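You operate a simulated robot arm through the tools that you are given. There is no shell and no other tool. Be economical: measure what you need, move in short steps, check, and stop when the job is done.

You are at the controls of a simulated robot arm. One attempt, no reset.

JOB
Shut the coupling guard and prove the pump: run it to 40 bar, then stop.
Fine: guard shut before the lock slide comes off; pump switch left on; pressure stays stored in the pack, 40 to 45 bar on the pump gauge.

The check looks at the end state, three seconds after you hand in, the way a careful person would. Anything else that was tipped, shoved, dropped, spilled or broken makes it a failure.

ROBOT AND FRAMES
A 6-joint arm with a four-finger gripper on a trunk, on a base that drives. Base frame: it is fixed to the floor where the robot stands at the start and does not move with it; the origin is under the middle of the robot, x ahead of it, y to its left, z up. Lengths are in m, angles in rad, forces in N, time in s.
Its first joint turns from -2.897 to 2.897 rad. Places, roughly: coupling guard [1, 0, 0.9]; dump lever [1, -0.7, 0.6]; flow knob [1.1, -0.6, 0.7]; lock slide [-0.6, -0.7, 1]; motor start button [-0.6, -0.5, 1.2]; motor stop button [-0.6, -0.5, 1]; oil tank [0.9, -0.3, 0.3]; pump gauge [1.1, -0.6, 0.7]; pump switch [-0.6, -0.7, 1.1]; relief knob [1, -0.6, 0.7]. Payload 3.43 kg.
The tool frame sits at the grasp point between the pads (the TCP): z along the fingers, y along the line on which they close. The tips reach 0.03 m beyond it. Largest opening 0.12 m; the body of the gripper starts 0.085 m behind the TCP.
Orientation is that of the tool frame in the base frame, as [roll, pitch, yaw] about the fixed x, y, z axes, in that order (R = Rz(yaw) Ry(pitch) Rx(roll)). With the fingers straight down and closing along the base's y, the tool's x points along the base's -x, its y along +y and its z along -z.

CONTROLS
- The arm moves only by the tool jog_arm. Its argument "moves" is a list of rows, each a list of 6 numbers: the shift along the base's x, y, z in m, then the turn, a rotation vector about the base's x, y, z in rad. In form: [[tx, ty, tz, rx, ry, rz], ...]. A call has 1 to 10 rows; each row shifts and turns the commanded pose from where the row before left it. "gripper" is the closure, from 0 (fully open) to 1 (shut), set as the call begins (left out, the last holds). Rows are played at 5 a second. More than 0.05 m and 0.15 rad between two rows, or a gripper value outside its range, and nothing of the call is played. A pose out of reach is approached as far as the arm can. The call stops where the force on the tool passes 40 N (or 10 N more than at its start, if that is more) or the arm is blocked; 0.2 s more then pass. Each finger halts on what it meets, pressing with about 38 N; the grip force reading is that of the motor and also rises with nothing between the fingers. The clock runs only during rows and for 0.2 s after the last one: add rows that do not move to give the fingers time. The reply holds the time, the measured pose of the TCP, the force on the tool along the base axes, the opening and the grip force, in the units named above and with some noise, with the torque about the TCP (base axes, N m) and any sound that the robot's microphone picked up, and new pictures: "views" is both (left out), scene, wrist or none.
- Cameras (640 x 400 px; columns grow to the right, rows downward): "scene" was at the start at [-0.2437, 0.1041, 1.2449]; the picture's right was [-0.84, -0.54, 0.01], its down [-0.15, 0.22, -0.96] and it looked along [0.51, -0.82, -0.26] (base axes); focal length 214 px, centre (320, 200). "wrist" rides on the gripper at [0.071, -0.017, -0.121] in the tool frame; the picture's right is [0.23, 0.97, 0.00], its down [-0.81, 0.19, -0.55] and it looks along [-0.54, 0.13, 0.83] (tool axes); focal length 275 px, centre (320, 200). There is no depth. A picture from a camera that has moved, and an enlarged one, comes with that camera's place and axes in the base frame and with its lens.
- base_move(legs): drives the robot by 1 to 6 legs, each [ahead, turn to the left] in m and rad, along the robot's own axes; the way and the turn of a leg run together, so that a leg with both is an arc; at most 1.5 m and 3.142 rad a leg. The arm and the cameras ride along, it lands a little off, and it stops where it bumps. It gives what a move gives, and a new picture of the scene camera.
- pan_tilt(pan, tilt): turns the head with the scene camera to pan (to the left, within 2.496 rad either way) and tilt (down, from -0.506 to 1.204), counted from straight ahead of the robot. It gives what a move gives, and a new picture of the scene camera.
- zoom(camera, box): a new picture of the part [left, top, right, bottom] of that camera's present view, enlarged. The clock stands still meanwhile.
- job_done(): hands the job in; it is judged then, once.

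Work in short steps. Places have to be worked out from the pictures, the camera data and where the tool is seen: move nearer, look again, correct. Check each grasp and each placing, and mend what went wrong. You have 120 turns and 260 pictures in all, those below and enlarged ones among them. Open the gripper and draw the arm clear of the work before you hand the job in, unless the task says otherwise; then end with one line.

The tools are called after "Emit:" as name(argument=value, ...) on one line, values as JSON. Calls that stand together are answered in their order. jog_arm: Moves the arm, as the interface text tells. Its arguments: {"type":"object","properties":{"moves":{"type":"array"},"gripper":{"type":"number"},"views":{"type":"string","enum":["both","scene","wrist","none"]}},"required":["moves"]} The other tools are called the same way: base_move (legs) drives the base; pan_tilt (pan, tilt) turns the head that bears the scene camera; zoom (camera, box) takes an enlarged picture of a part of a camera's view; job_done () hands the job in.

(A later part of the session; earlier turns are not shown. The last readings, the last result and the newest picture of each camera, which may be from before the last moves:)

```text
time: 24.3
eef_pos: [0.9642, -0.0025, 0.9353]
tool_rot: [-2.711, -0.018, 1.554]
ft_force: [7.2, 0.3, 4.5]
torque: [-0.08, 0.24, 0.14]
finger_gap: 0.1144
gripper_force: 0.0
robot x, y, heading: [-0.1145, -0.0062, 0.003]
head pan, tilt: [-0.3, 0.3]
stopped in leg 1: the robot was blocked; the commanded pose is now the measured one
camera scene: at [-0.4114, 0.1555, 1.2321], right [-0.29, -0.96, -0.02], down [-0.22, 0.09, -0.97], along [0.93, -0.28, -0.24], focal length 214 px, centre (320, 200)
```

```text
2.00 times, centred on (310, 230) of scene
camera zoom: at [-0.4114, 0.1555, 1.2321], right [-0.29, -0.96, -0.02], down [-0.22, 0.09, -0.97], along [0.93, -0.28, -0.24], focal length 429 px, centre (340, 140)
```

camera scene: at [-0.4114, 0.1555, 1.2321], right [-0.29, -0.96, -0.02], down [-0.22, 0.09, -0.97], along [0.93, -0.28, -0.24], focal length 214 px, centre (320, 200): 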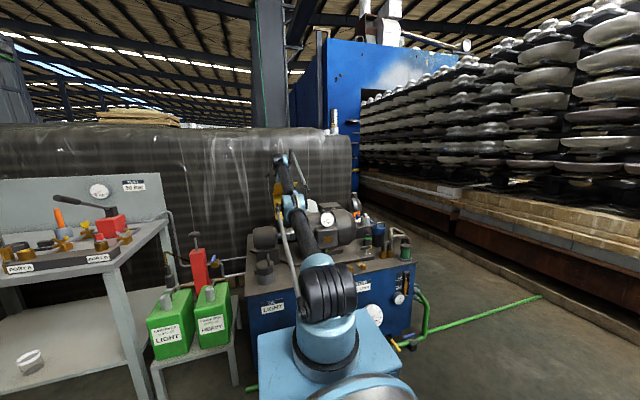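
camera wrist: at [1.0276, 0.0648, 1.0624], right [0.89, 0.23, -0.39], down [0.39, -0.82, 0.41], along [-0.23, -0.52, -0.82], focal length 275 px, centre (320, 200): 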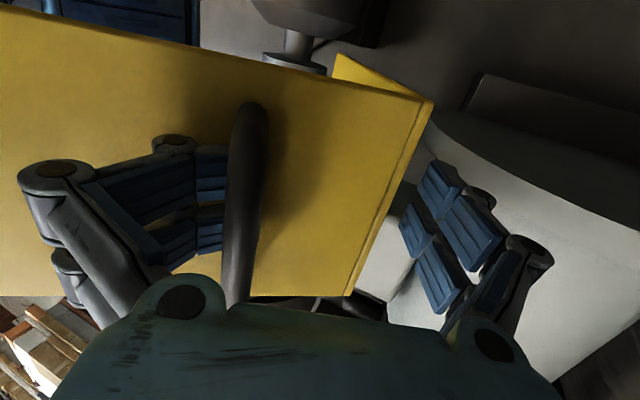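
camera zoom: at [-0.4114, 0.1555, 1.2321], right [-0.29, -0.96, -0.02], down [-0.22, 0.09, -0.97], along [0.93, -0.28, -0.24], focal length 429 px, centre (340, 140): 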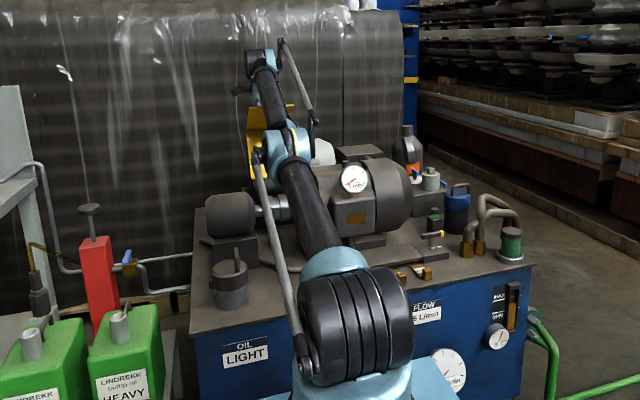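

Making progress; continue backing.

Emit:
base_move(legs=[[-0.05, 0]])

Emit:
zoom(camera="wrist", box=[0, 0, 640, 400])

```text
time: 25.0
eef_pos: [0.9555, -0.0029, 0.9243]
tool_rot: [-2.723, -0.018, 1.554]
ft_force: [-2.4, -1.0, 0.5]
torque: [0.01, -0.09, -0.01]
finger_gap: 0.1118
gripper_force: 0.1
robot x, y, heading: [-0.1223, -0.0075, 0.005]
head pan, tilt: [-0.3, 0.3]
stopped in leg 1: the robot was blocked; the commanded pose is now the measured one
camera scene: at [-0.4331, 0.1554, 1.2328], right [-0.29, -0.96, -0.02], down [-0.21, 0.09, -0.97], along [0.93, -0.28, -0.23], focal length 214 px, centre (320, 200)
```

scene: 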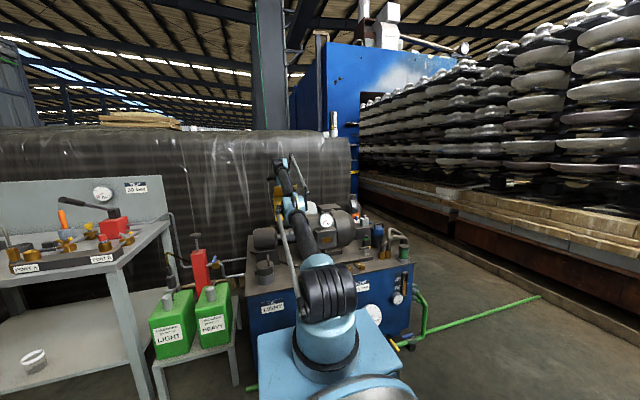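

```text
1.00 times, centred on (320, 200) of wrist (not enlarged: the box is as wide or as high as the picture)
camera zoom: at [0.9899, 0.0664, 1.0429], right [0.89, 0.22, -0.39], down [0.39, -0.83, 0.41], along [-0.23, -0.52, -0.82], focal length 275 px, centre (320, 200)
```

zoom: 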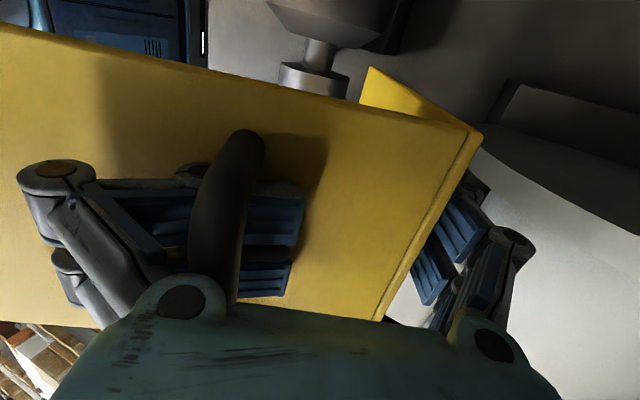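

My commands are referenced to a flat base while the robot is pitched back, so "no motion" pulls the arm in. I compensate with a +x command, then raise.

Emit:
jog_arm(moves=[[0.049, 0, 0.0, 0, 0.0, 0], [0.0, 0, 0.03, 0, -0.03, 0], [0.0, 0, 0.04, 0, -0.05, 0]], gripper=0.0, views="both")

```text
time: 25.5
eef_pos: [0.9768, -0.0016, 0.918]
tool_rot: [-2.688, -0.016, 1.549]
ft_force: [100.2, 0.8, 471.3]
torque: [-1.99, 8.09, 0.26]
finger_gap: 0.1121
gripper_force: 0.1
out of reach, approached as far as the arm can: row 1
robot x, y, heading: [-0.12, -0.0062, 0.002]
head pan, tilt: [-0.3, 0.3]
stopped in row 2: the arm was blocked; the commanded pose is now the measured one
camera scene: at [-0.3901, 0.1557, 1.2315], right [-0.29, -0.96, -0.01], down [-0.24, 0.09, -0.97], along [0.92, -0.28, -0.26], focal length 214 px, centre (320, 200)
camera wrist: at [1.0164, 0.0664, 1.0362], right [0.88, 0.22, -0.42], down [0.4, -0.83, 0.4], along [-0.26, -0.52, -0.81], focal length 275 px, centre (320, 200)
```

scene: 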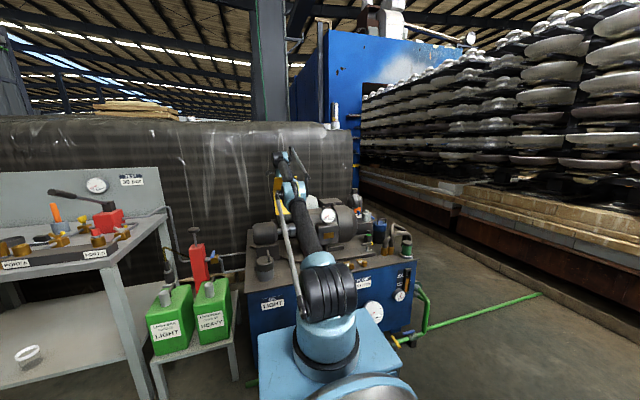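
wrist: 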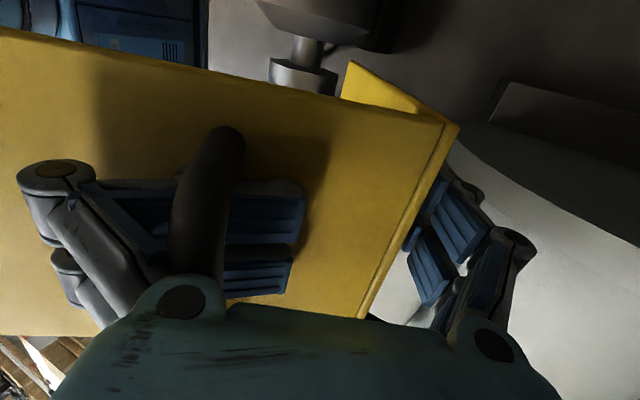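

That raised the arm relative to the robot and reduced the pitch. Repeat, with more lift.

Emit:
jog_arm(moves=[[0.025, 0, 0.042, 0, -0.05, 0]], views="none")

Emit:
jog_arm(moves=[[0.02, 0, 0.045, 0, -0.05, 0]], views="both")

```text
time: 25.9
eef_pos: [0.9791, -0.0029, 0.9193]
tool_rot: [-2.709, -0.016, 1.553]
ft_force: [71.1, 4.4, 347.3]
torque: [-2.61, 5.89, 0.0]
finger_gap: 0.1123
gripper_force: 0.1
out of reach, approached as far as the arm can: row 1
robot x, y, heading: [-0.1205, -0.0083, 0.003]
head pan, tilt: [-0.3, 0.3]
```

```text
time: 26.3
eef_pos: [0.9852, -0.0024, 0.9181]
tool_rot: [-2.714, -0.015, 1.553]
ft_force: [-18.4, 5.0, 214.8]
torque: [-2.33, -1.63, -0.26]
finger_gap: 0.1121
gripper_force: 0.0
out of reach, approached as far as the arm can: row 1
robot x, y, heading: [-0.119, -0.0096, 0.0]
head pan, tilt: [-0.3, 0.3]
camera scene: at [-0.3831, 0.1559, 1.2315], right [-0.29, -0.96, -0.01], down [-0.25, 0.09, -0.96], along [0.92, -0.28, -0.26], focal length 214 px, centre (320, 200)
camera wrist: at [1.0213, 0.0664, 1.0361], right [0.89, 0.22, -0.4], down [0.39, -0.82, 0.41], along [-0.24, -0.52, -0.82], focal length 275 px, centre (320, 200)
```

scene: 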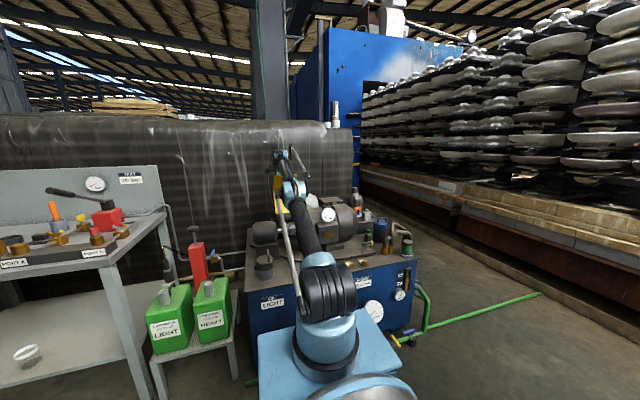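
wrist: 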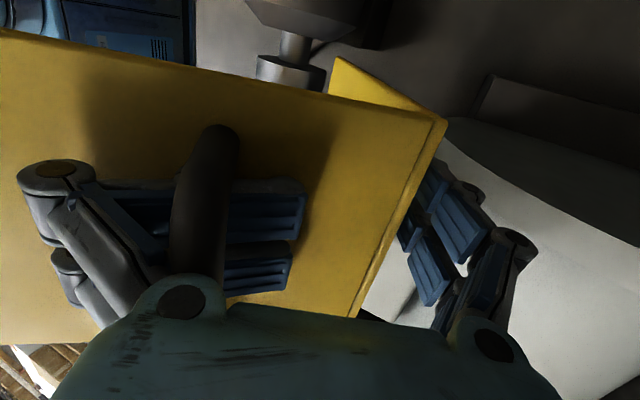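

Forces are falling and the command holds. Keep raising.

Emit:
jog_arm(moves=[[0.0, 0, 0.04, 0, -0.05, 0], [-0.005, 0, 0.04, 0, -0.05, 0]], views="none")

```text
time: 26.9
eef_pos: [1.021, -0.0043, 0.9521]
tool_rot: [-2.842, -0.018, 1.553]
ft_force: [0.6, -0.5, 3.5]
torque: [-0.05, -0.17, 0.06]
finger_gap: 0.1186
gripper_force: 0.0
robot x, y, heading: [-0.1214, -0.0094, 0.0]
head pan, tilt: [-0.3, 0.3]
```

Free of force now and rising. Look and continue up.

Emit:
jog_arm(moves=[[0.0, 0, 0.03, 0, 0, 0]], views="both")

```text
time: 27.3
eef_pos: [1.011, -0.0031, 0.9917]
tool_rot: [-2.847, -0.02, 1.554]
ft_force: [0.8, 0.3, -2.1]
torque: [-0.02, 0.2, -0.02]
finger_gap: 0.1209
gripper_force: 0.0
out of reach, approached as far as the arm can: row 1
robot x, y, heading: [-0.121, -0.0078, -0.003]
head pan, tilt: [-0.3, 0.3]
camera scene: at [-0.3238, 0.1558, 1.2407], right [-0.3, -0.96, 0.0], down [-0.3, 0.09, -0.95], along [0.91, -0.28, -0.31], focal length 214 px, centre (320, 200)
camera wrist: at [1.0316, 0.0657, 1.1127], right [0.93, 0.22, -0.28], down [0.33, -0.83, 0.46], along [-0.13, -0.52, -0.84], focal length 275 px, centre (320, 200)
```

scene: 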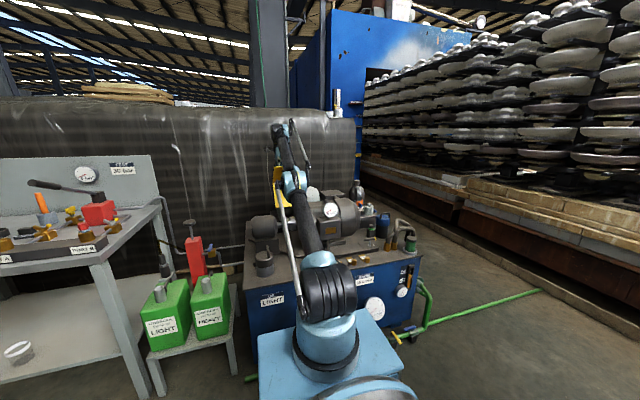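
wrist: 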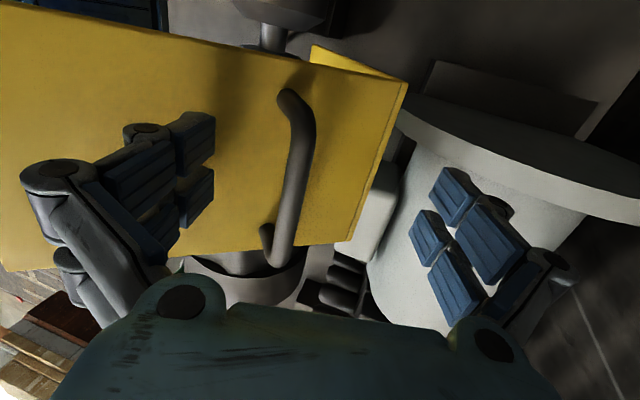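

Robot is level again and the tool is free around the handle. I lift fully clear so I can redo this with the base closer (arm bent, elbow up).

Emit:
jog_arm(moves=[[0.0, 0, 0.045, 0, -0.03, 0], [-0.003, 0, 0.045, 0, -0.04, 0], [-0.006, 0, 0.045, 0, -0.04, 0], [-0.009, 0, 0.045, 0, -0.04, 0], [-0.012, 0, 0.045, 0, -0.05, 0], [-0.015, 0, 0.045, 0, -0.05, 0]], views="both")

```text
time: 28.7
eef_pos: [0.9151, -0.0009, 1.1966]
tool_rot: [-3.072, -0.023, 1.56]
ft_force: [-1.2, -0.2, 0.1]
torque: [0.06, -0.09, -0.03]
finger_gap: 0.1199
gripper_force: 0.1
out of reach, approached as far as the arm can: row 1, 3, 5, 6
robot x, y, heading: [-0.1197, -0.0095, 0.001]
head pan, tilt: [-0.3, 0.3]
camera scene: at [-0.3254, 0.1556, 1.2405], right [-0.29, -0.96, 0.0], down [-0.29, 0.09, -0.95], along [0.91, -0.28, -0.31], focal length 214 px, centre (320, 200)
camera wrist: at [0.9079, 0.0679, 1.3206], right [0.97, 0.22, -0.06], down [0.22, -0.83, 0.52], along [0.06, -0.52, -0.85], focal length 275 px, centre (320, 200)
```

scene: 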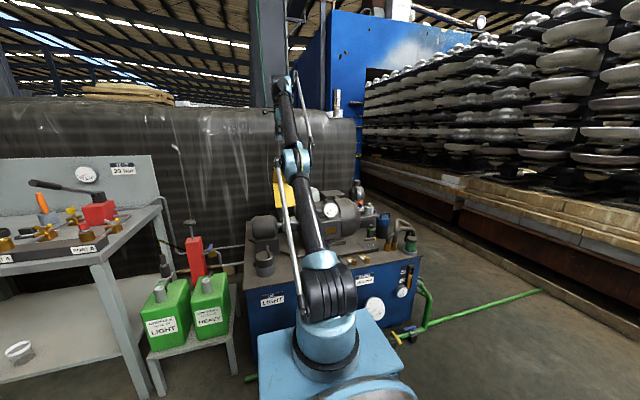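
wrist: 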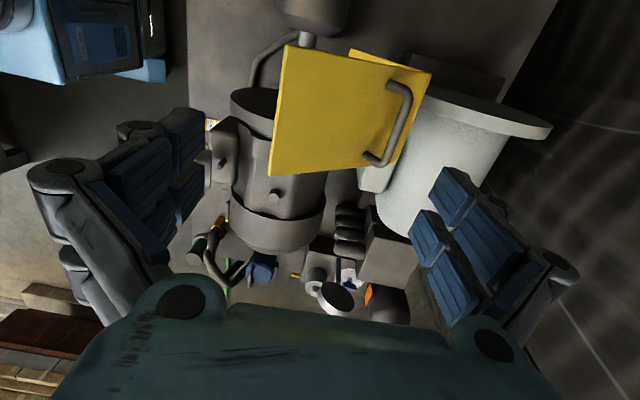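

Clear of the guard. Retract up and back in small steps, watching the elbow.

Emit:
jog_arm(moves=[[-0.02, 0, 0.04, 0, 0, 0], [-0.03, 0, 0.03, 0, 0, 0], [-0.03, 0, 0.02, 0, 0, 0], [-0.04, 0, 0.0, 0, 0, 0], [-0.04, 0, 0.0, 0, 0, 0]], views="scene")

```text
time: 29.9
eef_pos: [0.7843, 0.0012, 1.3101]
tool_rot: [-3.094, -0.023, 1.56]
ft_force: [0.8, 0.7, -1.1]
torque: [0.06, 0.09, 0.01]
finger_gap: 0.1203
gripper_force: 0.0
out of reach, approached as far as the arm can: row 1, 4, 5
robot x, y, heading: [-0.1207, -0.0084, 0.006]
head pan, tilt: [-0.3, 0.3]
camera scene: at [-0.3245, 0.1556, 1.2407], right [-0.29, -0.96, 0.0], down [-0.3, 0.09, -0.95], along [0.91, -0.28, -0.31], focal length 214 px, centre (320, 200)
```

scene: 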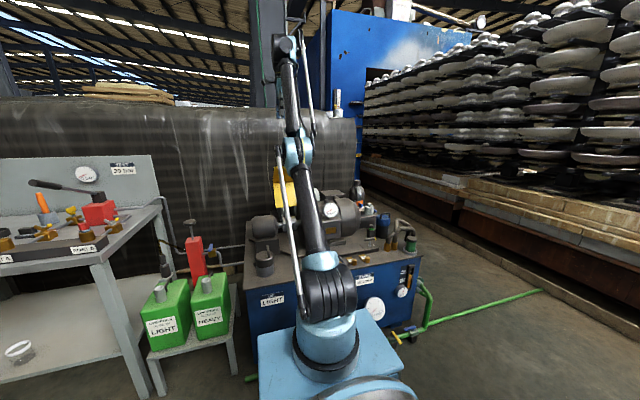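

Now retract in x at this height (arm is almost straight upward here) and see which way the elbow folds.

Emit:
jog_arm(moves=[[-0.03, 0, 0, 0, 0, 0], [-0.04, 0, 0, 0, 0, 0], [-0.04, 0, 0, 0, 0, 0]], views="scene")

```text
time: 30.7
eef_pos: [0.7244, -0.0012, 1.3639]
tool_rot: [-3.095, -0.022, 1.561]
ft_force: [1.2, -0.7, -0.3]
torque: [0.0, 0.09, 0.02]
finger_gap: 0.12
gripper_force: 0.0
out of reach, approached as far as the arm can: row 1, 2, 3
robot x, y, heading: [-0.1213, -0.0112, -0.0]
head pan, tilt: [-0.3, 0.3]
camera scene: at [-0.3243, 0.1556, 1.2407], right [-0.29, -0.96, 0.0], down [-0.3, 0.09, -0.95], along [0.91, -0.28, -0.31], focal length 214 px, centre (320, 200)
```

scene: 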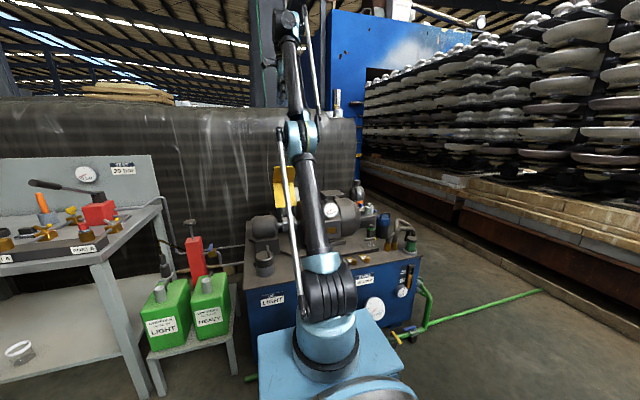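

The commanded pose has run ahead of the measured one; bring it down.

Emit:
jog_arm(moves=[[-0.02, 0, -0.04, 0, 0, 0], [-0.02, 0, -0.04, 0, 0, 0], [-0.02, 0, -0.04, 0, 0, 0], [-0.02, 0, -0.04, 0, 0, 0]], views="scene")

```text
time: 31.7
eef_pos: [0.7324, -0.0018, 1.3584]
tool_rot: [-3.096, -0.023, 1.561]
ft_force: [-0.5, 0.3, -0.2]
torque: [0.01, 0.04, 0.03]
finger_gap: 0.1197
gripper_force: 0.0
out of reach, approached as far as the arm can: row 1, 2, 3, 4
robot x, y, heading: [-0.1203, -0.0057, 0.001]
head pan, tilt: [-0.3, 0.3]
camera scene: at [-0.325, 0.1557, 1.2406], right [-0.29, -0.96, 0.0], down [-0.3, 0.09, -0.95], along [0.91, -0.28, -0.31], focal length 214 px, centre (320, 200)
```

scene: 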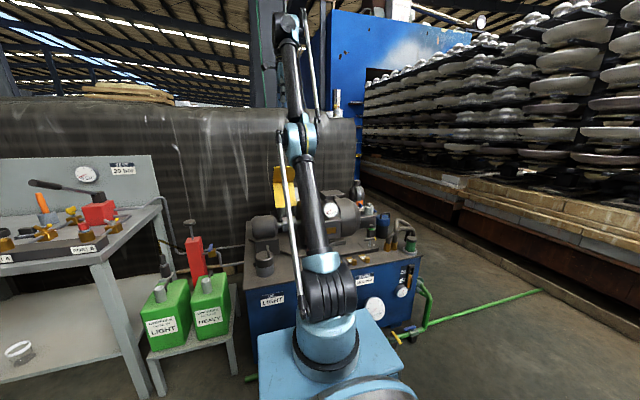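

Emit:
jog_arm(moves=[[0, 0, -0.05, 0, 0, 0], [0, 0, -0.05, 0, 0, 0], [0, 0, -0.05, 0, 0, 0], [0, 0, -0.05, 0, 0, 0]], views="none")

```text
time: 32.7
eef_pos: [0.8351, -0.0024, 1.2452]
tool_rot: [-3.097, -0.023, 1.56]
ft_force: [-0.7, -0.8, 1.5]
torque: [-0.01, -0.13, 0.01]
finger_gap: 0.1197
gripper_force: 0.1
out of reach, approached as far as the arm can: row 1, 2, 3, 4
robot x, y, heading: [-0.1181, -0.0102, -0.001]
head pan, tilt: [-0.3, 0.3]
```

The arm sits at its straight singularity. Push the command outward, then come back in, to let the elbow cross to the up side.

Emit:
jog_arm(moves=[[0.04, 0, 0.03, 0, 0, 0], [0.04, 0, 0.03, 0, 0, 0], [0.04, 0, 0.03, 0, 0, 0], [0.04, 0, 0.03, 0, 0, 0], [0.04, 0, 0.03, 0, 0, 0], [0.04, 0, 0.03, 0, 0, 0], [0.04, 0, 0.03, 0, 0, 0], [0.04, 0, 0.03, 0, 0, 0]], views="none")

Emit:
jog_arm(moves=[[-0.04, 0, -0.03, 0, 0, 0], [-0.04, 0, -0.03, 0, 0, 0], [-0.04, 0, -0.03, 0, 0, 0], [-0.04, 0, -0.03, 0, 0, 0], [-0.04, 0, -0.03, 0, 0, 0], [-0.04, 0, -0.03, 0, 0, 0], [-0.04, 0, -0.03, 0, 0, 0], [-0.04, 0, -0.03, 0, 0, 0]], views="scene")

```text
time: 34.5
eef_pos: [0.8677, -0.0023, 1.2577]
tool_rot: [-3.097, -0.023, 1.562]
ft_force: [-0.5, -0.7, 0.7]
torque: [0.03, -0.02, -0.03]
finger_gap: 0.1201
gripper_force: 0.1
out of reach, approached as far as the arm can: row 1, 2, 3, 4, 5, 6, 7, 8
robot x, y, heading: [-0.1205, -0.007, 0.002]
head pan, tilt: [-0.3, 0.3]
```

```text
time: 36.3
eef_pos: [0.8419, -0.0006, 1.234]
tool_rot: [-3.096, -0.023, 1.561]
ft_force: [-0.2, 0.3, 0.6]
torque: [0.0, 0.01, 0.0]
finger_gap: 0.1201
gripper_force: 0.0
out of reach, approached as far as the arm can: row 1, 2, 3, 4, 5, 6, 7, 8
robot x, y, heading: [-0.1221, -0.0092, 0.002]
head pan, tilt: [-0.3, 0.3]
camera scene: at [-0.3249, 0.1557, 1.2406], right [-0.29, -0.96, 0.0], down [-0.3, 0.09, -0.95], along [0.91, -0.28, -0.31], focal length 214 px, centre (320, 200)
```

scene: 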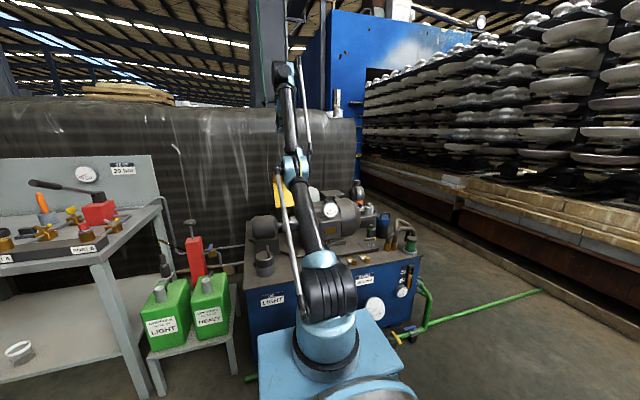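

The wrist-bend limit seems to keep the elbow on the low side. I'll command the tool tilted back while inward, which should force the forearm down and the elbow up.

Emit:
jog_arm(moves=[[0, 0, 0, 0, 0.15, 0], [0, 0, 0, 0, 0.15, 0], [0, 0, 0, 0, 0.15, 0], [0, 0, 0, 0, 0.15, 0], [0, 0, 0, 0, 0.15, 0]], views="scene")

```text
time: 37.5
eef_pos: [0.8301, 0.0005, 1.2235]
tool_rot: [-2.698, -0.014, 1.552]
ft_force: [0.8, 0.7, -0.5]
torque: [0.01, -0.02, 0.0]
finger_gap: 0.12
gripper_force: 0.1
out of reach, approached as far as the arm can: row 2, 3, 4, 5
robot x, y, heading: [-0.1225, -0.0047, 0.001]
head pan, tilt: [-0.3, 0.3]
camera scene: at [-0.325, 0.1557, 1.2406], right [-0.29, -0.96, 0.0], down [-0.3, 0.09, -0.95], along [0.91, -0.28, -0.31], focal length 214 px, centre (320, 200)
```

scene: 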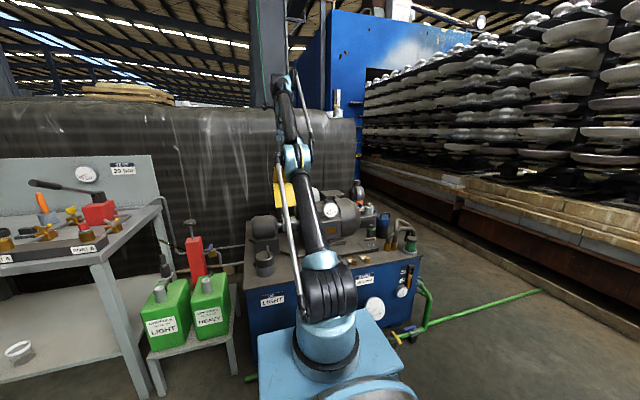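

Emit:
jog_arm(moves=[[-0.04, 0, 0, 0, 0, 0], [-0.04, 0, 0, 0, 0, 0], [-0.04, 0, 0, 0, 0, 0], [-0.04, 0, 0, 0, 0, 0]], views="none")

Emit:
jog_arm(moves=[[-0.02, 0, 0, 0, -0.15, 0], [-0.02, 0, 0, 0, -0.15, 0], [-0.02, 0, 0, 0, -0.15, 0]], views="scene")

```text
time: 37.9
eef_pos: [0.7966, 0.0015, 1.232]
tool_rot: [-2.726, -0.014, 1.555]
ft_force: [10.3, -6.4, -13.7]
torque: [0.72, 0.26, 0.41]
finger_gap: 0.108
gripper_force: 0.0
robot x, y, heading: [-0.1193, -0.0036, 0.005]
head pan, tilt: [-0.3, 0.3]
stopped in row 1: the force on the tool passed its limit at 123 N (the readings are from after the stop); the commanded pose is now the measured one
```

```text
time: 38.6
eef_pos: [0.8169, 0.0025, 1.2935]
tool_rot: [3.111, -0.022, 1.563]
ft_force: [2.5, 0.3, -0.5]
torque: [0.0, 0.06, -0.05]
finger_gap: 0.1202
gripper_force: 0.0
out of reach, approached as far as the arm can: row 1, 2, 3
robot x, y, heading: [-0.1196, -0.0047, 0.003]
head pan, tilt: [-0.3, 0.3]
camera scene: at [-0.324, 0.1557, 1.2407], right [-0.29, -0.96, 0.0], down [-0.3, 0.09, -0.95], along [0.91, -0.28, -0.31], focal length 214 px, centre (320, 200)
```

scene: 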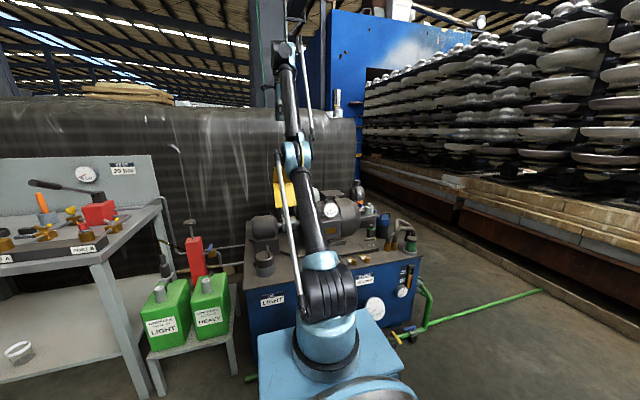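

Self-contact—so tilt back isn't the way. Instead I go up along the reach limit, then come down mostly tangentially, which bends the elbow upward as the target re-enters reach.

Emit:
jog_arm(moves=[[-0.03, 0, 0.04, 0, 0, 0], [-0.03, 0, 0.04, 0, 0, 0], [-0.03, 0, 0.04, 0, 0, 0], [-0.03, 0, 0.04, 0, 0, 0], [-0.03, 0, 0.04, 0, 0, 0], [0, 0, 0, 0, 0, 0]], views="none")

Emit:
jog_arm(moves=[[0.03, 0, -0.039, 0, 0, 0], [0.03, 0, -0.039, 0, 0, 0], [0.03, 0, -0.039, 0, 0, 0], [0.025, 0, -0.043, 0, 0, 0], [0.02, 0, -0.045, 0, 0, 0], [0, 0, -0.049, 0, 0, 0], [-0.02, 0, -0.04, 0, 0, 0]], views="scene")

```text
time: 40.0
eef_pos: [0.6418, 0.002, 1.4235]
tool_rot: [3.111, -0.024, 1.562]
ft_force: [0.7, 0.2, -0.3]
torque: [0.02, 0.05, -0.02]
finger_gap: 0.1199
gripper_force: 0.1
out of reach, approached as far as the arm can: row 2, 3, 4, 5
robot x, y, heading: [-0.1201, -0.0088, -0.001]
head pan, tilt: [-0.3, 0.3]
```

```text
time: 41.6
eef_pos: [0.756, 0.0024, 1.127]
tool_rot: [3.109, -0.022, 1.562]
ft_force: [-0.2, -1.5, -0.6]
torque: [0.03, 0.02, 0.0]
finger_gap: 0.1198
gripper_force: 0.1
robot x, y, heading: [-0.1225, -0.0103, -0.001]
head pan, tilt: [-0.3, 0.3]
camera scene: at [-0.3246, 0.1557, 1.2406], right [-0.29, -0.96, 0.0], down [-0.3, 0.09, -0.95], along [0.91, -0.28, -0.31], focal length 214 px, centre (320, 200)
```

scene: 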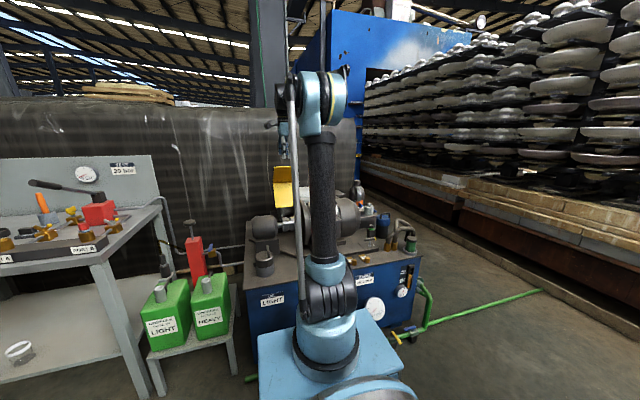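

Elbow is up now and everything is in reach. Raise a bit, then drive forward to shorten the reach.

Emit:
jog_arm(moves=[[-0.02, 0, 0.04, 0, 0, 0], [-0.02, 0, 0.03, 0, 0, 0]], gripper=0.0, views="none")

Emit:
base_move(legs=[[0.15, 0]])

Emit:
pan_tilt(pan=-0.3, tilt=0.8)

```text
time: 42.2
eef_pos: [0.7177, 0.005, 1.198]
tool_rot: [3.109, -0.023, 1.563]
ft_force: [0.8, -0.6, -0.9]
torque: [0.0, 0.06, -0.02]
finger_gap: 0.12
gripper_force: 0.1
robot x, y, heading: [-0.1193, -0.0036, 0.004]
head pan, tilt: [-0.3, 0.3]
```

```text
time: 43.6
eef_pos: [0.8659, 0.0047, 1.1984]
tool_rot: [3.11, -0.024, 1.562]
ft_force: [0.2, -0.5, -0.7]
torque: [-0.01, 0.03, 0.03]
finger_gap: 0.1198
gripper_force: 0.1
robot x, y, heading: [0.0266, -0.0072, 0.002]
head pan, tilt: [-0.3, 0.3]
camera scene: at [-0.1753, 0.1559, 1.2406], right [-0.29, -0.96, 0.0], down [-0.3, 0.09, -0.95], along [0.91, -0.28, -0.31], focal length 214 px, centre (320, 200)
```

scene: 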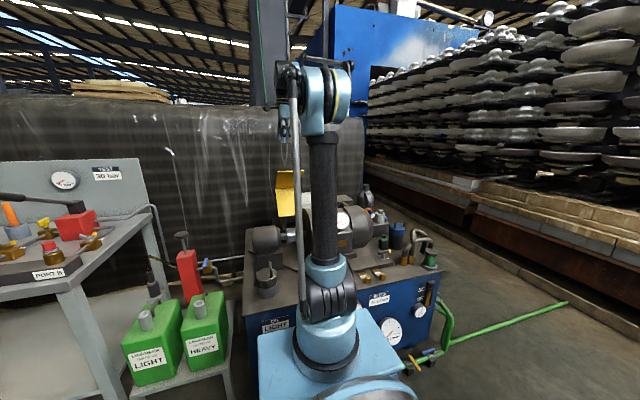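

```text
time: 44.6
eef_pos: [0.8509, 0.0048, 1.2088]
tool_rot: [3.097, -0.021, 1.564]
ft_force: [0.4, -0.3, -1.0]
torque: [0.0, 0.01, 0.0]
finger_gap: 0.12
gripper_force: 0.0
robot x, y, heading: [0.0288, -0.0113, 0.004]
head pan, tilt: [-0.3, 0.799]
camera scene: at [-0.188, 0.1596, 1.1965], right [-0.29, -0.96, 0.0], down [-0.69, 0.21, -0.69], along [0.66, -0.21, -0.73], focal length 214 px, centre (320, 200)
```

scene: 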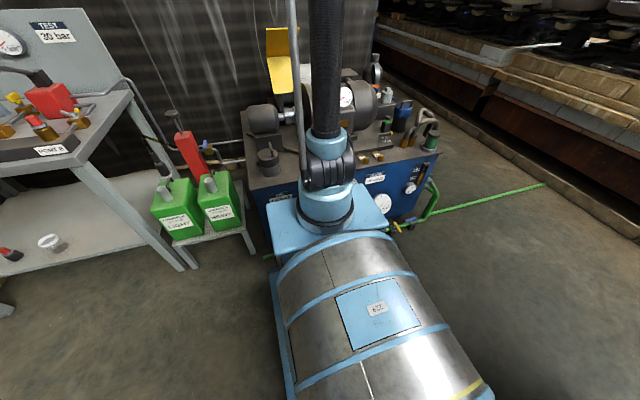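

Good. Now look at the guard through the wrist camera from here, going a little further +x.

Emit:
jog_arm(moves=[[0.04, 0, 0, 0, 0, 0], [0.04, 0, 0, 0, 0, 0], [0.04, 0, -0.01, 0, 0, 0]], views="both")

```text
time: 45.4
eef_pos: [0.9707, 0.004, 1.197]
tool_rot: [3.098, -0.023, 1.562]
ft_force: [-0.4, -0.1, 0.2]
torque: [-0.02, -0.07, 0.0]
finger_gap: 0.1201
gripper_force: 0.1
robot x, y, heading: [0.0305, -0.0075, -0.003]
head pan, tilt: [-0.3, 0.799]
camera scene: at [-0.1889, 0.1596, 1.1963], right [-0.29, -0.96, 0.0], down [-0.69, 0.21, -0.69], along [0.66, -0.21, -0.73], focal length 214 px, centre (320, 200)
camera wrist: at [0.9494, 0.0725, 1.3195], right [0.97, 0.22, 0.05], down [0.16, -0.82, 0.54], along [0.16, -0.52, -0.84], focal length 275 px, centre (320, 200)
```

scene: 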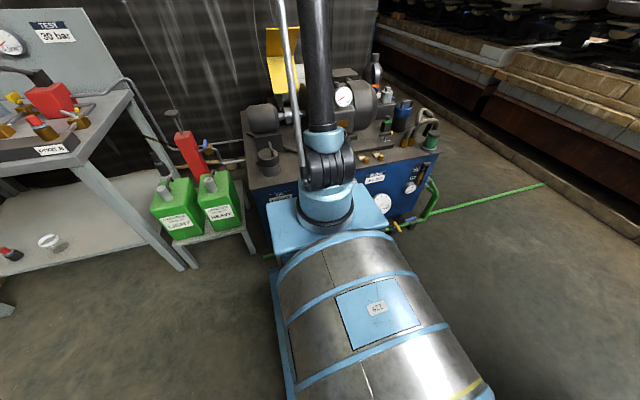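
wrist: 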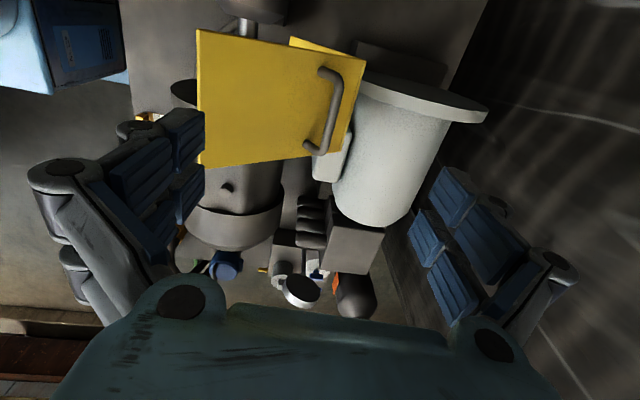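

Bar at about (0.996, -0.005, 0.985). I approach with a narrower gap and a modest tilt, now well within reach.

Emit:
jog_arm(moves=[[0.015, -0.004, -0.03, 0, 0.12, 0], [0.015, -0.004, -0.03, 0, 0.12, 0], [0.013, 0, -0.03, 0, 0.1, 0], [0, 0, -0.03, 0, 0, 0], [0, 0, -0.025, 0, 0, 0]], gripper=0.5, views="wrist")

```text
time: 46.6
eef_pos: [1.0127, -0.0013, 1.0539]
tool_rot: [-2.846, -0.019, 1.557]
ft_force: [-0.3, -0.4, 0.1]
torque: [-0.05, -0.03, 0.0]
finger_gap: 0.0601
gripper_force: 0.1
robot x, y, heading: [0.0311, -0.0081, 0.004]
head pan, tilt: [-0.3, 0.799]
camera wrist: at [1.0332, 0.0674, 1.1755], right [0.93, 0.22, -0.28], down [0.33, -0.82, 0.46], along [-0.13, -0.52, -0.84], focal length 275 px, centre (320, 200)
```

wrist: 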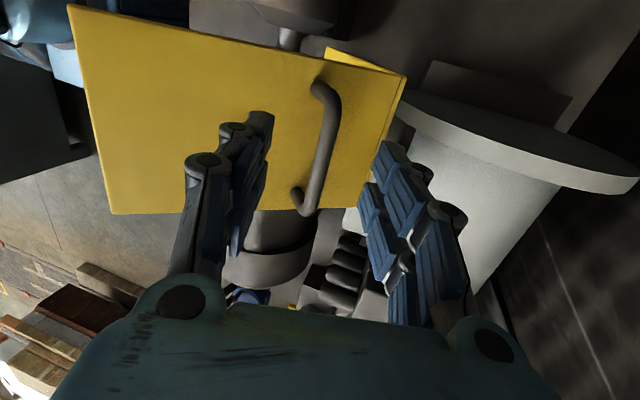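

Bar is centred between the fingers. Advance along the tool axis.

Emit:
jog_arm(moves=[[-0.005, 0, -0.02, 0, 0, 0], [-0.005, 0, -0.018, 0, 0, 0], [-0.004, 0, -0.014, 0, 0, 0], [0, 0, 0, 0, 0, 0]], views="wrist")

```text
time: 47.6
eef_pos: [1.0001, -0.0018, 1.0011]
tool_rot: [-2.844, -0.019, 1.555]
ft_force: [1.4, -0.7, 5.7]
torque: [-0.13, 0.23, 0.08]
finger_gap: 0.061
gripper_force: 0.7
robot x, y, heading: [0.0289, -0.0062, 0.002]
head pan, tilt: [-0.3, 0.799]
camera wrist: at [1.0207, 0.0664, 1.1224], right [0.93, 0.22, -0.28], down [0.33, -0.82, 0.46], along [-0.13, -0.52, -0.84], focal length 275 px, centre (320, 200)
```

wrist: 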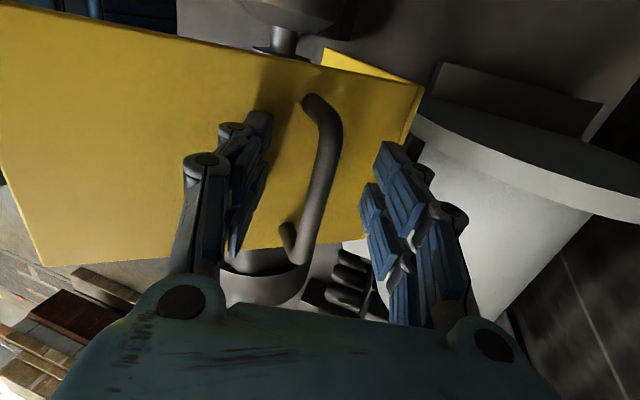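

The bar sits between the pads. Narrow the cage loosely around it.

Emit:
jog_arm(moves=[[0.003, 0, 0, 0, 0, 0], [0, 0, 0, 0, 0, 0]], gripper=0.75, views="wrist")

```text
time: 48.2
eef_pos: [1.0033, -0.0024, 0.9996]
tool_rot: [-2.845, -0.021, 1.555]
ft_force: [-0.3, 0.2, 0.0]
torque: [0.0, 0.01, 0.03]
finger_gap: 0.0302
gripper_force: 0.2
robot x, y, heading: [0.0291, -0.005, 0.006]
head pan, tilt: [-0.3, 0.799]
camera wrist: at [1.0234, 0.0662, 1.1223], right [0.93, 0.22, -0.28], down [0.33, -0.82, 0.46], along [-0.13, -0.52, -0.84], focal length 275 px, centre (320, 200)
```

wrist: 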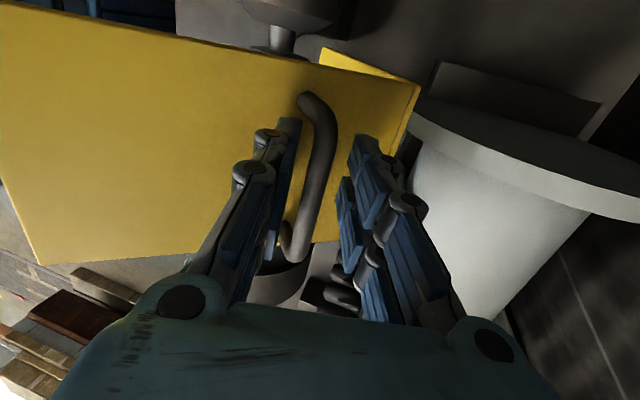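

Caged with zero force. Now carry the bar along its arc about the hinge, rotating the tool along; first four steps.

Emit:
jog_arm(moves=[[-0.021, 0, 0.0045, 0, -0.08, 0], [-0.0214, 0, 0.0024, 0, -0.08, 0], [-0.0215, 0, 0.0002, 0, -0.08, 0], [-0.0214, 0, -0.0019, 0, -0.08, 0]], views="both")

```text
time: 49.2
eef_pos: [0.9167, -0.0017, 1.0072]
tool_rot: [3.117, -0.022, 1.562]
ft_force: [-6.4, 0.8, 27.0]
torque: [-0.53, 0.84, -0.14]
finger_gap: 0.0334
gripper_force: 2.7
robot x, y, heading: [0.0316, -0.0035, -0.0]
head pan, tilt: [-0.3, 0.799]
camera scene: at [-0.1891, 0.1597, 1.1961], right [-0.29, -0.96, 0.0], down [-0.69, 0.21, -0.69], along [0.66, -0.21, -0.72], focal length 214 px, centre (320, 200)
camera wrist: at [0.8978, 0.0661, 1.1292], right [0.97, 0.22, 0.03], down [0.17, -0.82, 0.54], along [0.14, -0.52, -0.84], focal length 275 px, centre (320, 200)
```

scene: 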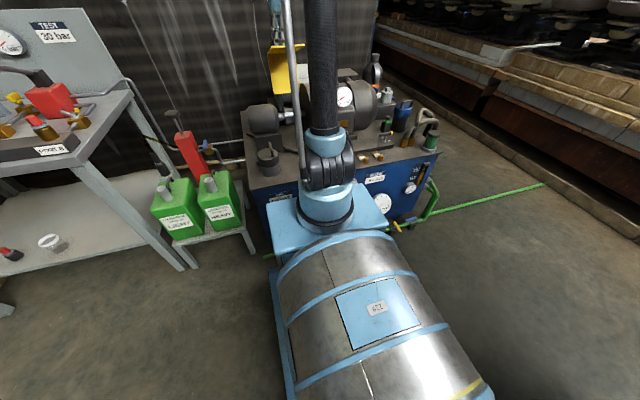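
wrist: 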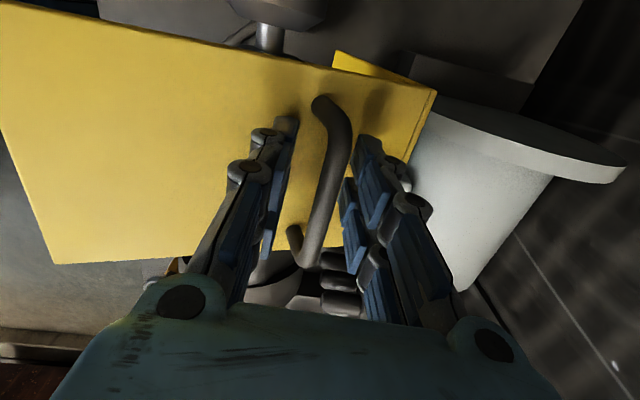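

The guard is following; slight upward contact, so I add clearance and continue the arc.

Emit:
jog_arm(moves=[[-0.018, 0, 0.005, 0, -0.09, 0], [-0.0206, 0, -0.005, 0, -0.09, 0], [-0.0205, 0, -0.0075, 0, -0.09, 0], [-0.0195, 0, -0.0095, 0, -0.09, 0]], views="wrist")

```text
time: 50.2
eef_pos: [0.8399, -0.0018, 0.9897]
tool_rot: [2.756, -0.023, 1.571]
ft_force: [-2.2, 0.8, -2.0]
torque: [-0.07, 0.0, 0.07]
finger_gap: 0.0322
gripper_force: 1.8
robot x, y, heading: [0.0295, -0.0064, 0.001]
head pan, tilt: [-0.3, 0.799]
camera wrist: at [0.7795, 0.0653, 1.0967], right [0.9, 0.22, 0.37], down [-0.03, -0.82, 0.57], along [0.43, -0.52, -0.74], focal length 275 px, centre (320, 200)
```

wrist: 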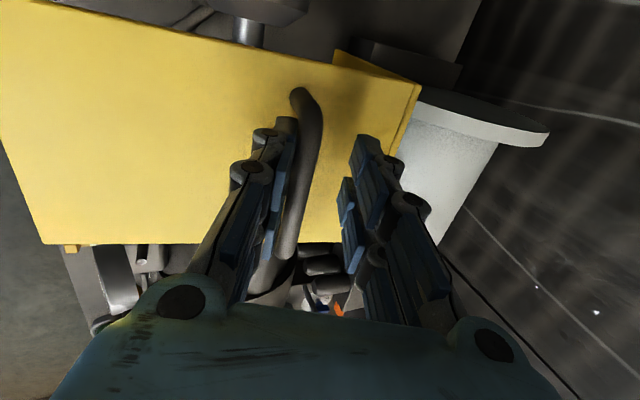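

The guard now leans on the lower finger, following well. Continue.

Emit:
jog_arm(moves=[[-0.0197, 0, -0.0115, 0, -0.1, 0], [-0.0184, 0, -0.0134, 0, -0.1, 0], [-0.017, 0, -0.0152, 0, -0.1, 0], [-0.0154, 0, -0.0168, 0, -0.1, 0], [-0.0136, 0, -0.0183, 0, -0.1, 0]], views="both")

```text
time: 51.4
eef_pos: [0.7547, -0.0037, 0.9141]
tool_rot: [2.259, -0.021, 1.583]
ft_force: [-2.9, -0.1, -2.2]
torque: [-0.05, 0.07, 0.08]
finger_gap: 0.0323
gripper_force: 2.0
robot x, y, heading: [0.0299, -0.0066, 0.004]
head pan, tilt: [-0.3, 0.799]
camera scene: at [-0.1882, 0.1596, 1.1963], right [-0.29, -0.96, 0.0], down [-0.69, 0.21, -0.69], along [0.66, -0.21, -0.73], focal length 214 px, centre (320, 200)
camera wrist: at [0.6505, 0.0653, 0.979], right [0.61, 0.22, 0.76], down [-0.3, -0.82, 0.48], along [0.73, -0.52, -0.44], focal length 275 px, centre (320, 200)
```

scene: 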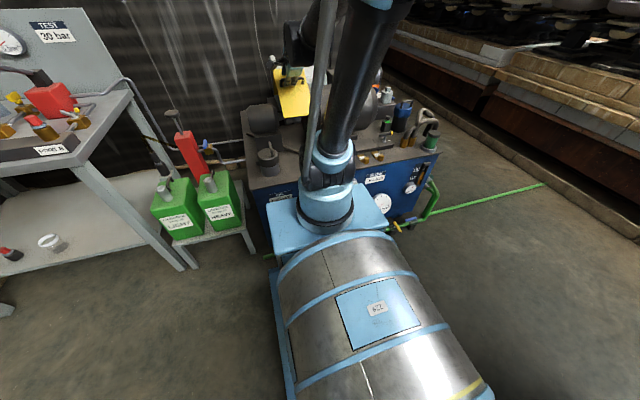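
wrist: 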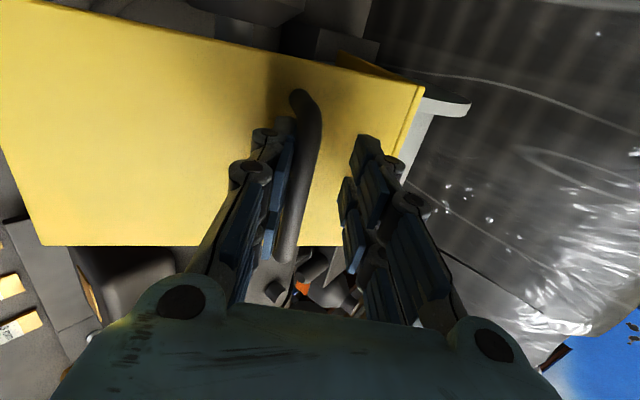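

Smooth. Continue the arc five more steps.

Emit:
jog_arm(moves=[[-0.0119, 0, -0.0198, 0, -0.09, 0], [-0.0099, 0, -0.0208, 0, -0.09, 0], [-0.0077, 0, -0.0217, 0, -0.09, 0], [-0.0055, 0, -0.0224, 0, -0.09, 0], [-0.0033, 0, -0.0228, 0, -0.09, 0]], views="both")

```text
time: 52.6
eef_pos: [0.7208, -0.0032, 0.8287]
tool_rot: [1.808, -0.015, 1.59]
ft_force: [-1.7, -0.4, -4.1]
torque: [-0.12, -0.01, 0.06]
finger_gap: 0.0329
gripper_force: 2.4
out of reach, approached as far as the arm can: row 5
robot x, y, heading: [0.0292, -0.0051, -0.002]
head pan, tilt: [-0.3, 0.799]
camera scene: at [-0.1881, 0.1596, 1.1964], right [-0.29, -0.96, 0.0], down [-0.69, 0.21, -0.69], along [0.66, -0.21, -0.73], focal length 214 px, centre (320, 200)
camera wrist: at [0.5991, 0.0662, 0.8423], right [0.22, 0.22, 0.95], down [-0.48, -0.82, 0.31], along [0.85, -0.52, -0.08], focal length 275 px, centre (320, 200)
```

scene: 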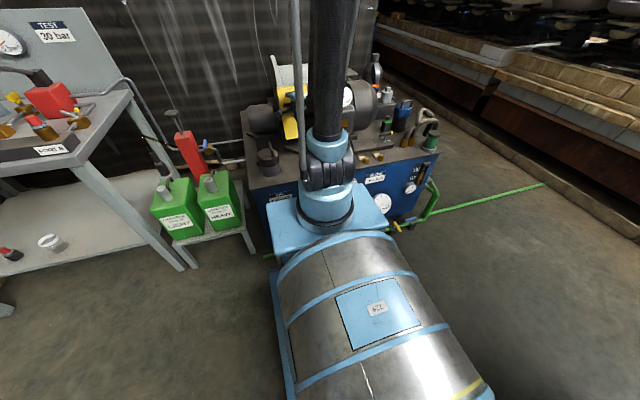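
wrist: 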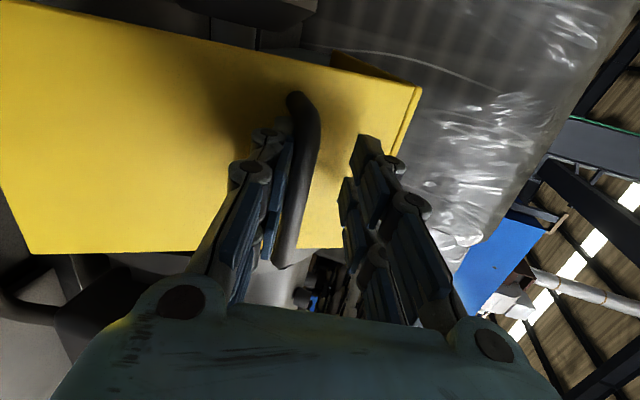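

Near the arm's inner limit, so I continue lowering the bar without further rotation.

Emit:
jog_arm(moves=[[-0.002, 0, -0.0227, 0, 0, 0], [0.0, 0, -0.0229, 0, 0, 0], [0.001, 0, -0.0229, 0, 0, 0]], views="wrist")

```text
time: 53.4
eef_pos: [0.7206, -0.0015, 0.8285]
tool_rot: [1.81, -0.013, 1.59]
ft_force: [0.8, -0.3, -3.7]
torque: [-0.12, -0.03, -0.04]
finger_gap: 0.0325
gripper_force: 2.0
out of reach, approached as far as the arm can: row 1, 2, 3
robot x, y, heading: [0.0298, -0.0063, -0.001]
head pan, tilt: [-0.3, 0.799]
camera wrist: at [0.5987, 0.0662, 0.8424], right [0.23, 0.22, 0.95], down [-0.48, -0.82, 0.31], along [0.85, -0.52, -0.08], focal length 275 px, centre (320, 200)
```

wrist: 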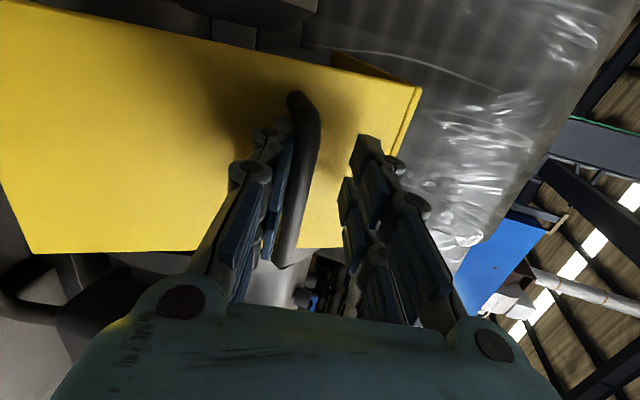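

Try letting the tool tilt back toward vertical to bring the wrist into reach.

Emit:
jog_arm(moves=[[0, 0, 0.02, 0, 0.1, 0], [0, 0, 0.0, 0, 0.1, 0], [0, 0, 0, 0, 0.1, 0]], views="both")

```text
time: 54.2
eef_pos: [0.7181, -0.0023, 0.8499]
tool_rot: [2.109, -0.019, 1.585]
ft_force: [-3.7, -0.5, -3.6]
torque: [-0.1, 0.11, 0.13]
finger_gap: 0.0329
gripper_force: 2.4
robot x, y, heading: [0.0293, -0.0054, -0.0]
head pan, tilt: [-0.3, 0.799]
camera scene: at [-0.1883, 0.1596, 1.1963], right [-0.29, -0.96, 0.0], down [-0.69, 0.21, -0.69], along [0.66, -0.21, -0.73], focal length 214 px, centre (320, 200)
camera wrist: at [0.6052, 0.0661, 0.8983], right [0.5, 0.22, 0.84], down [-0.36, -0.82, 0.43], along [0.79, -0.52, -0.33], focal length 275 px, centre (320, 200)
```

scene: 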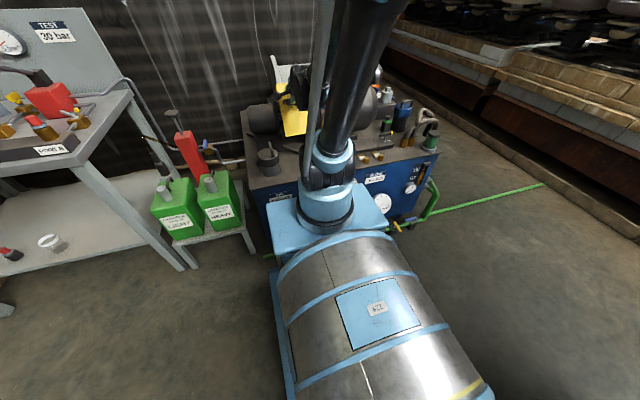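
wrist: 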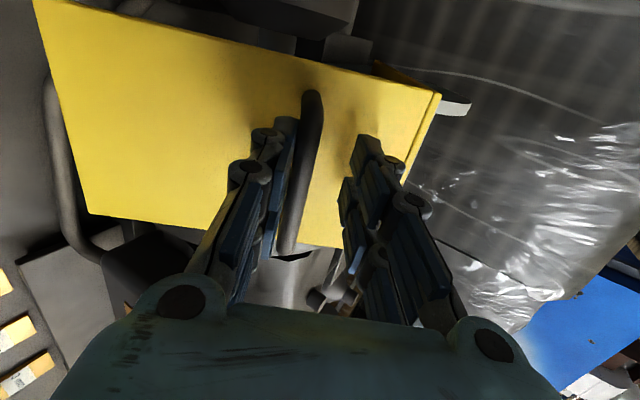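

In reach again. Continue lowering along the arc with this tilt.

Emit:
jog_arm(moves=[[-0.004, 0, -0.022, 0, 0.02, 0], [-0.002, 0, -0.022, 0, 0.02, 0], [0, 0, -0.022, 0, 0.02, 0], [0.002, 0, -0.022, 0, 0.02, 0]], views="wrist")

```text
time: 55.2
eef_pos: [0.7156, -0.0033, 0.7606]
tool_rot: [2.189, -0.022, 1.583]
ft_force: [-1.5, -1.1, -5.6]
torque: [-0.13, 0.03, -0.01]
finger_gap: 0.0321
gripper_force: 2.0
robot x, y, heading: [0.0331, -0.0079, 0.002]
head pan, tilt: [-0.3, 0.799]
camera wrist: at [0.6056, 0.066, 0.819], right [0.56, 0.22, 0.8], down [-0.33, -0.82, 0.46], along [0.76, -0.52, -0.39], focal length 275 px, centre (320, 200)
```

wrist: 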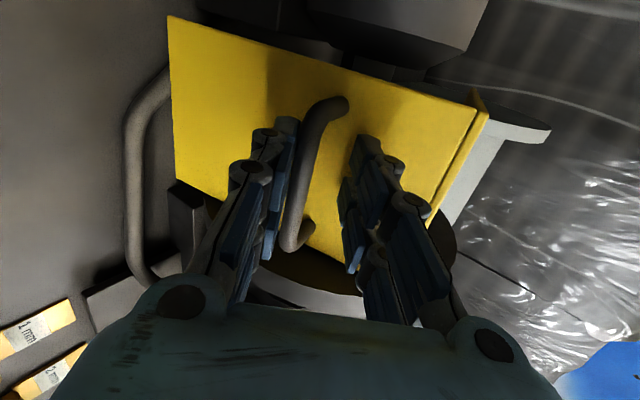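

Almost down. Continue until the guard rests (force on finger vanishes).

Emit:
jog_arm(moves=[[0.003, 0, -0.018, 0, 0.03, 0], [0.004, 0, -0.018, 0, 0.03, 0], [0.005, 0, -0.018, 0, 0.03, 0]], views="wrist")

```text
time: 56.0
eef_pos: [0.7273, -0.0034, 0.7232]
tool_rot: [2.28, -0.022, 1.583]
ft_force: [-8.4, 0.8, 3.4]
torque: [-0.05, -0.15, -0.05]
finger_gap: 0.0298
gripper_force: 0.0
out of reach, approached as far as the arm can: row 2, 3
robot x, y, heading: [0.034, -0.0085, -0.001]
head pan, tilt: [-0.3, 0.799]
camera wrist: at [0.6244, 0.0653, 0.7914], right [0.63, 0.22, 0.74], down [-0.29, -0.82, 0.49], along [0.72, -0.52, -0.46], focal length 275 px, centre (320, 200)
```

wrist: 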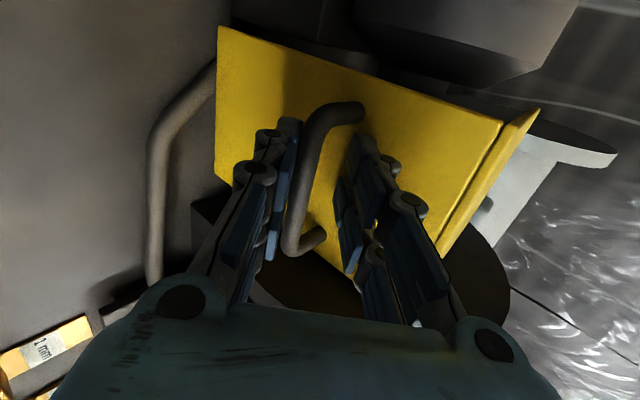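

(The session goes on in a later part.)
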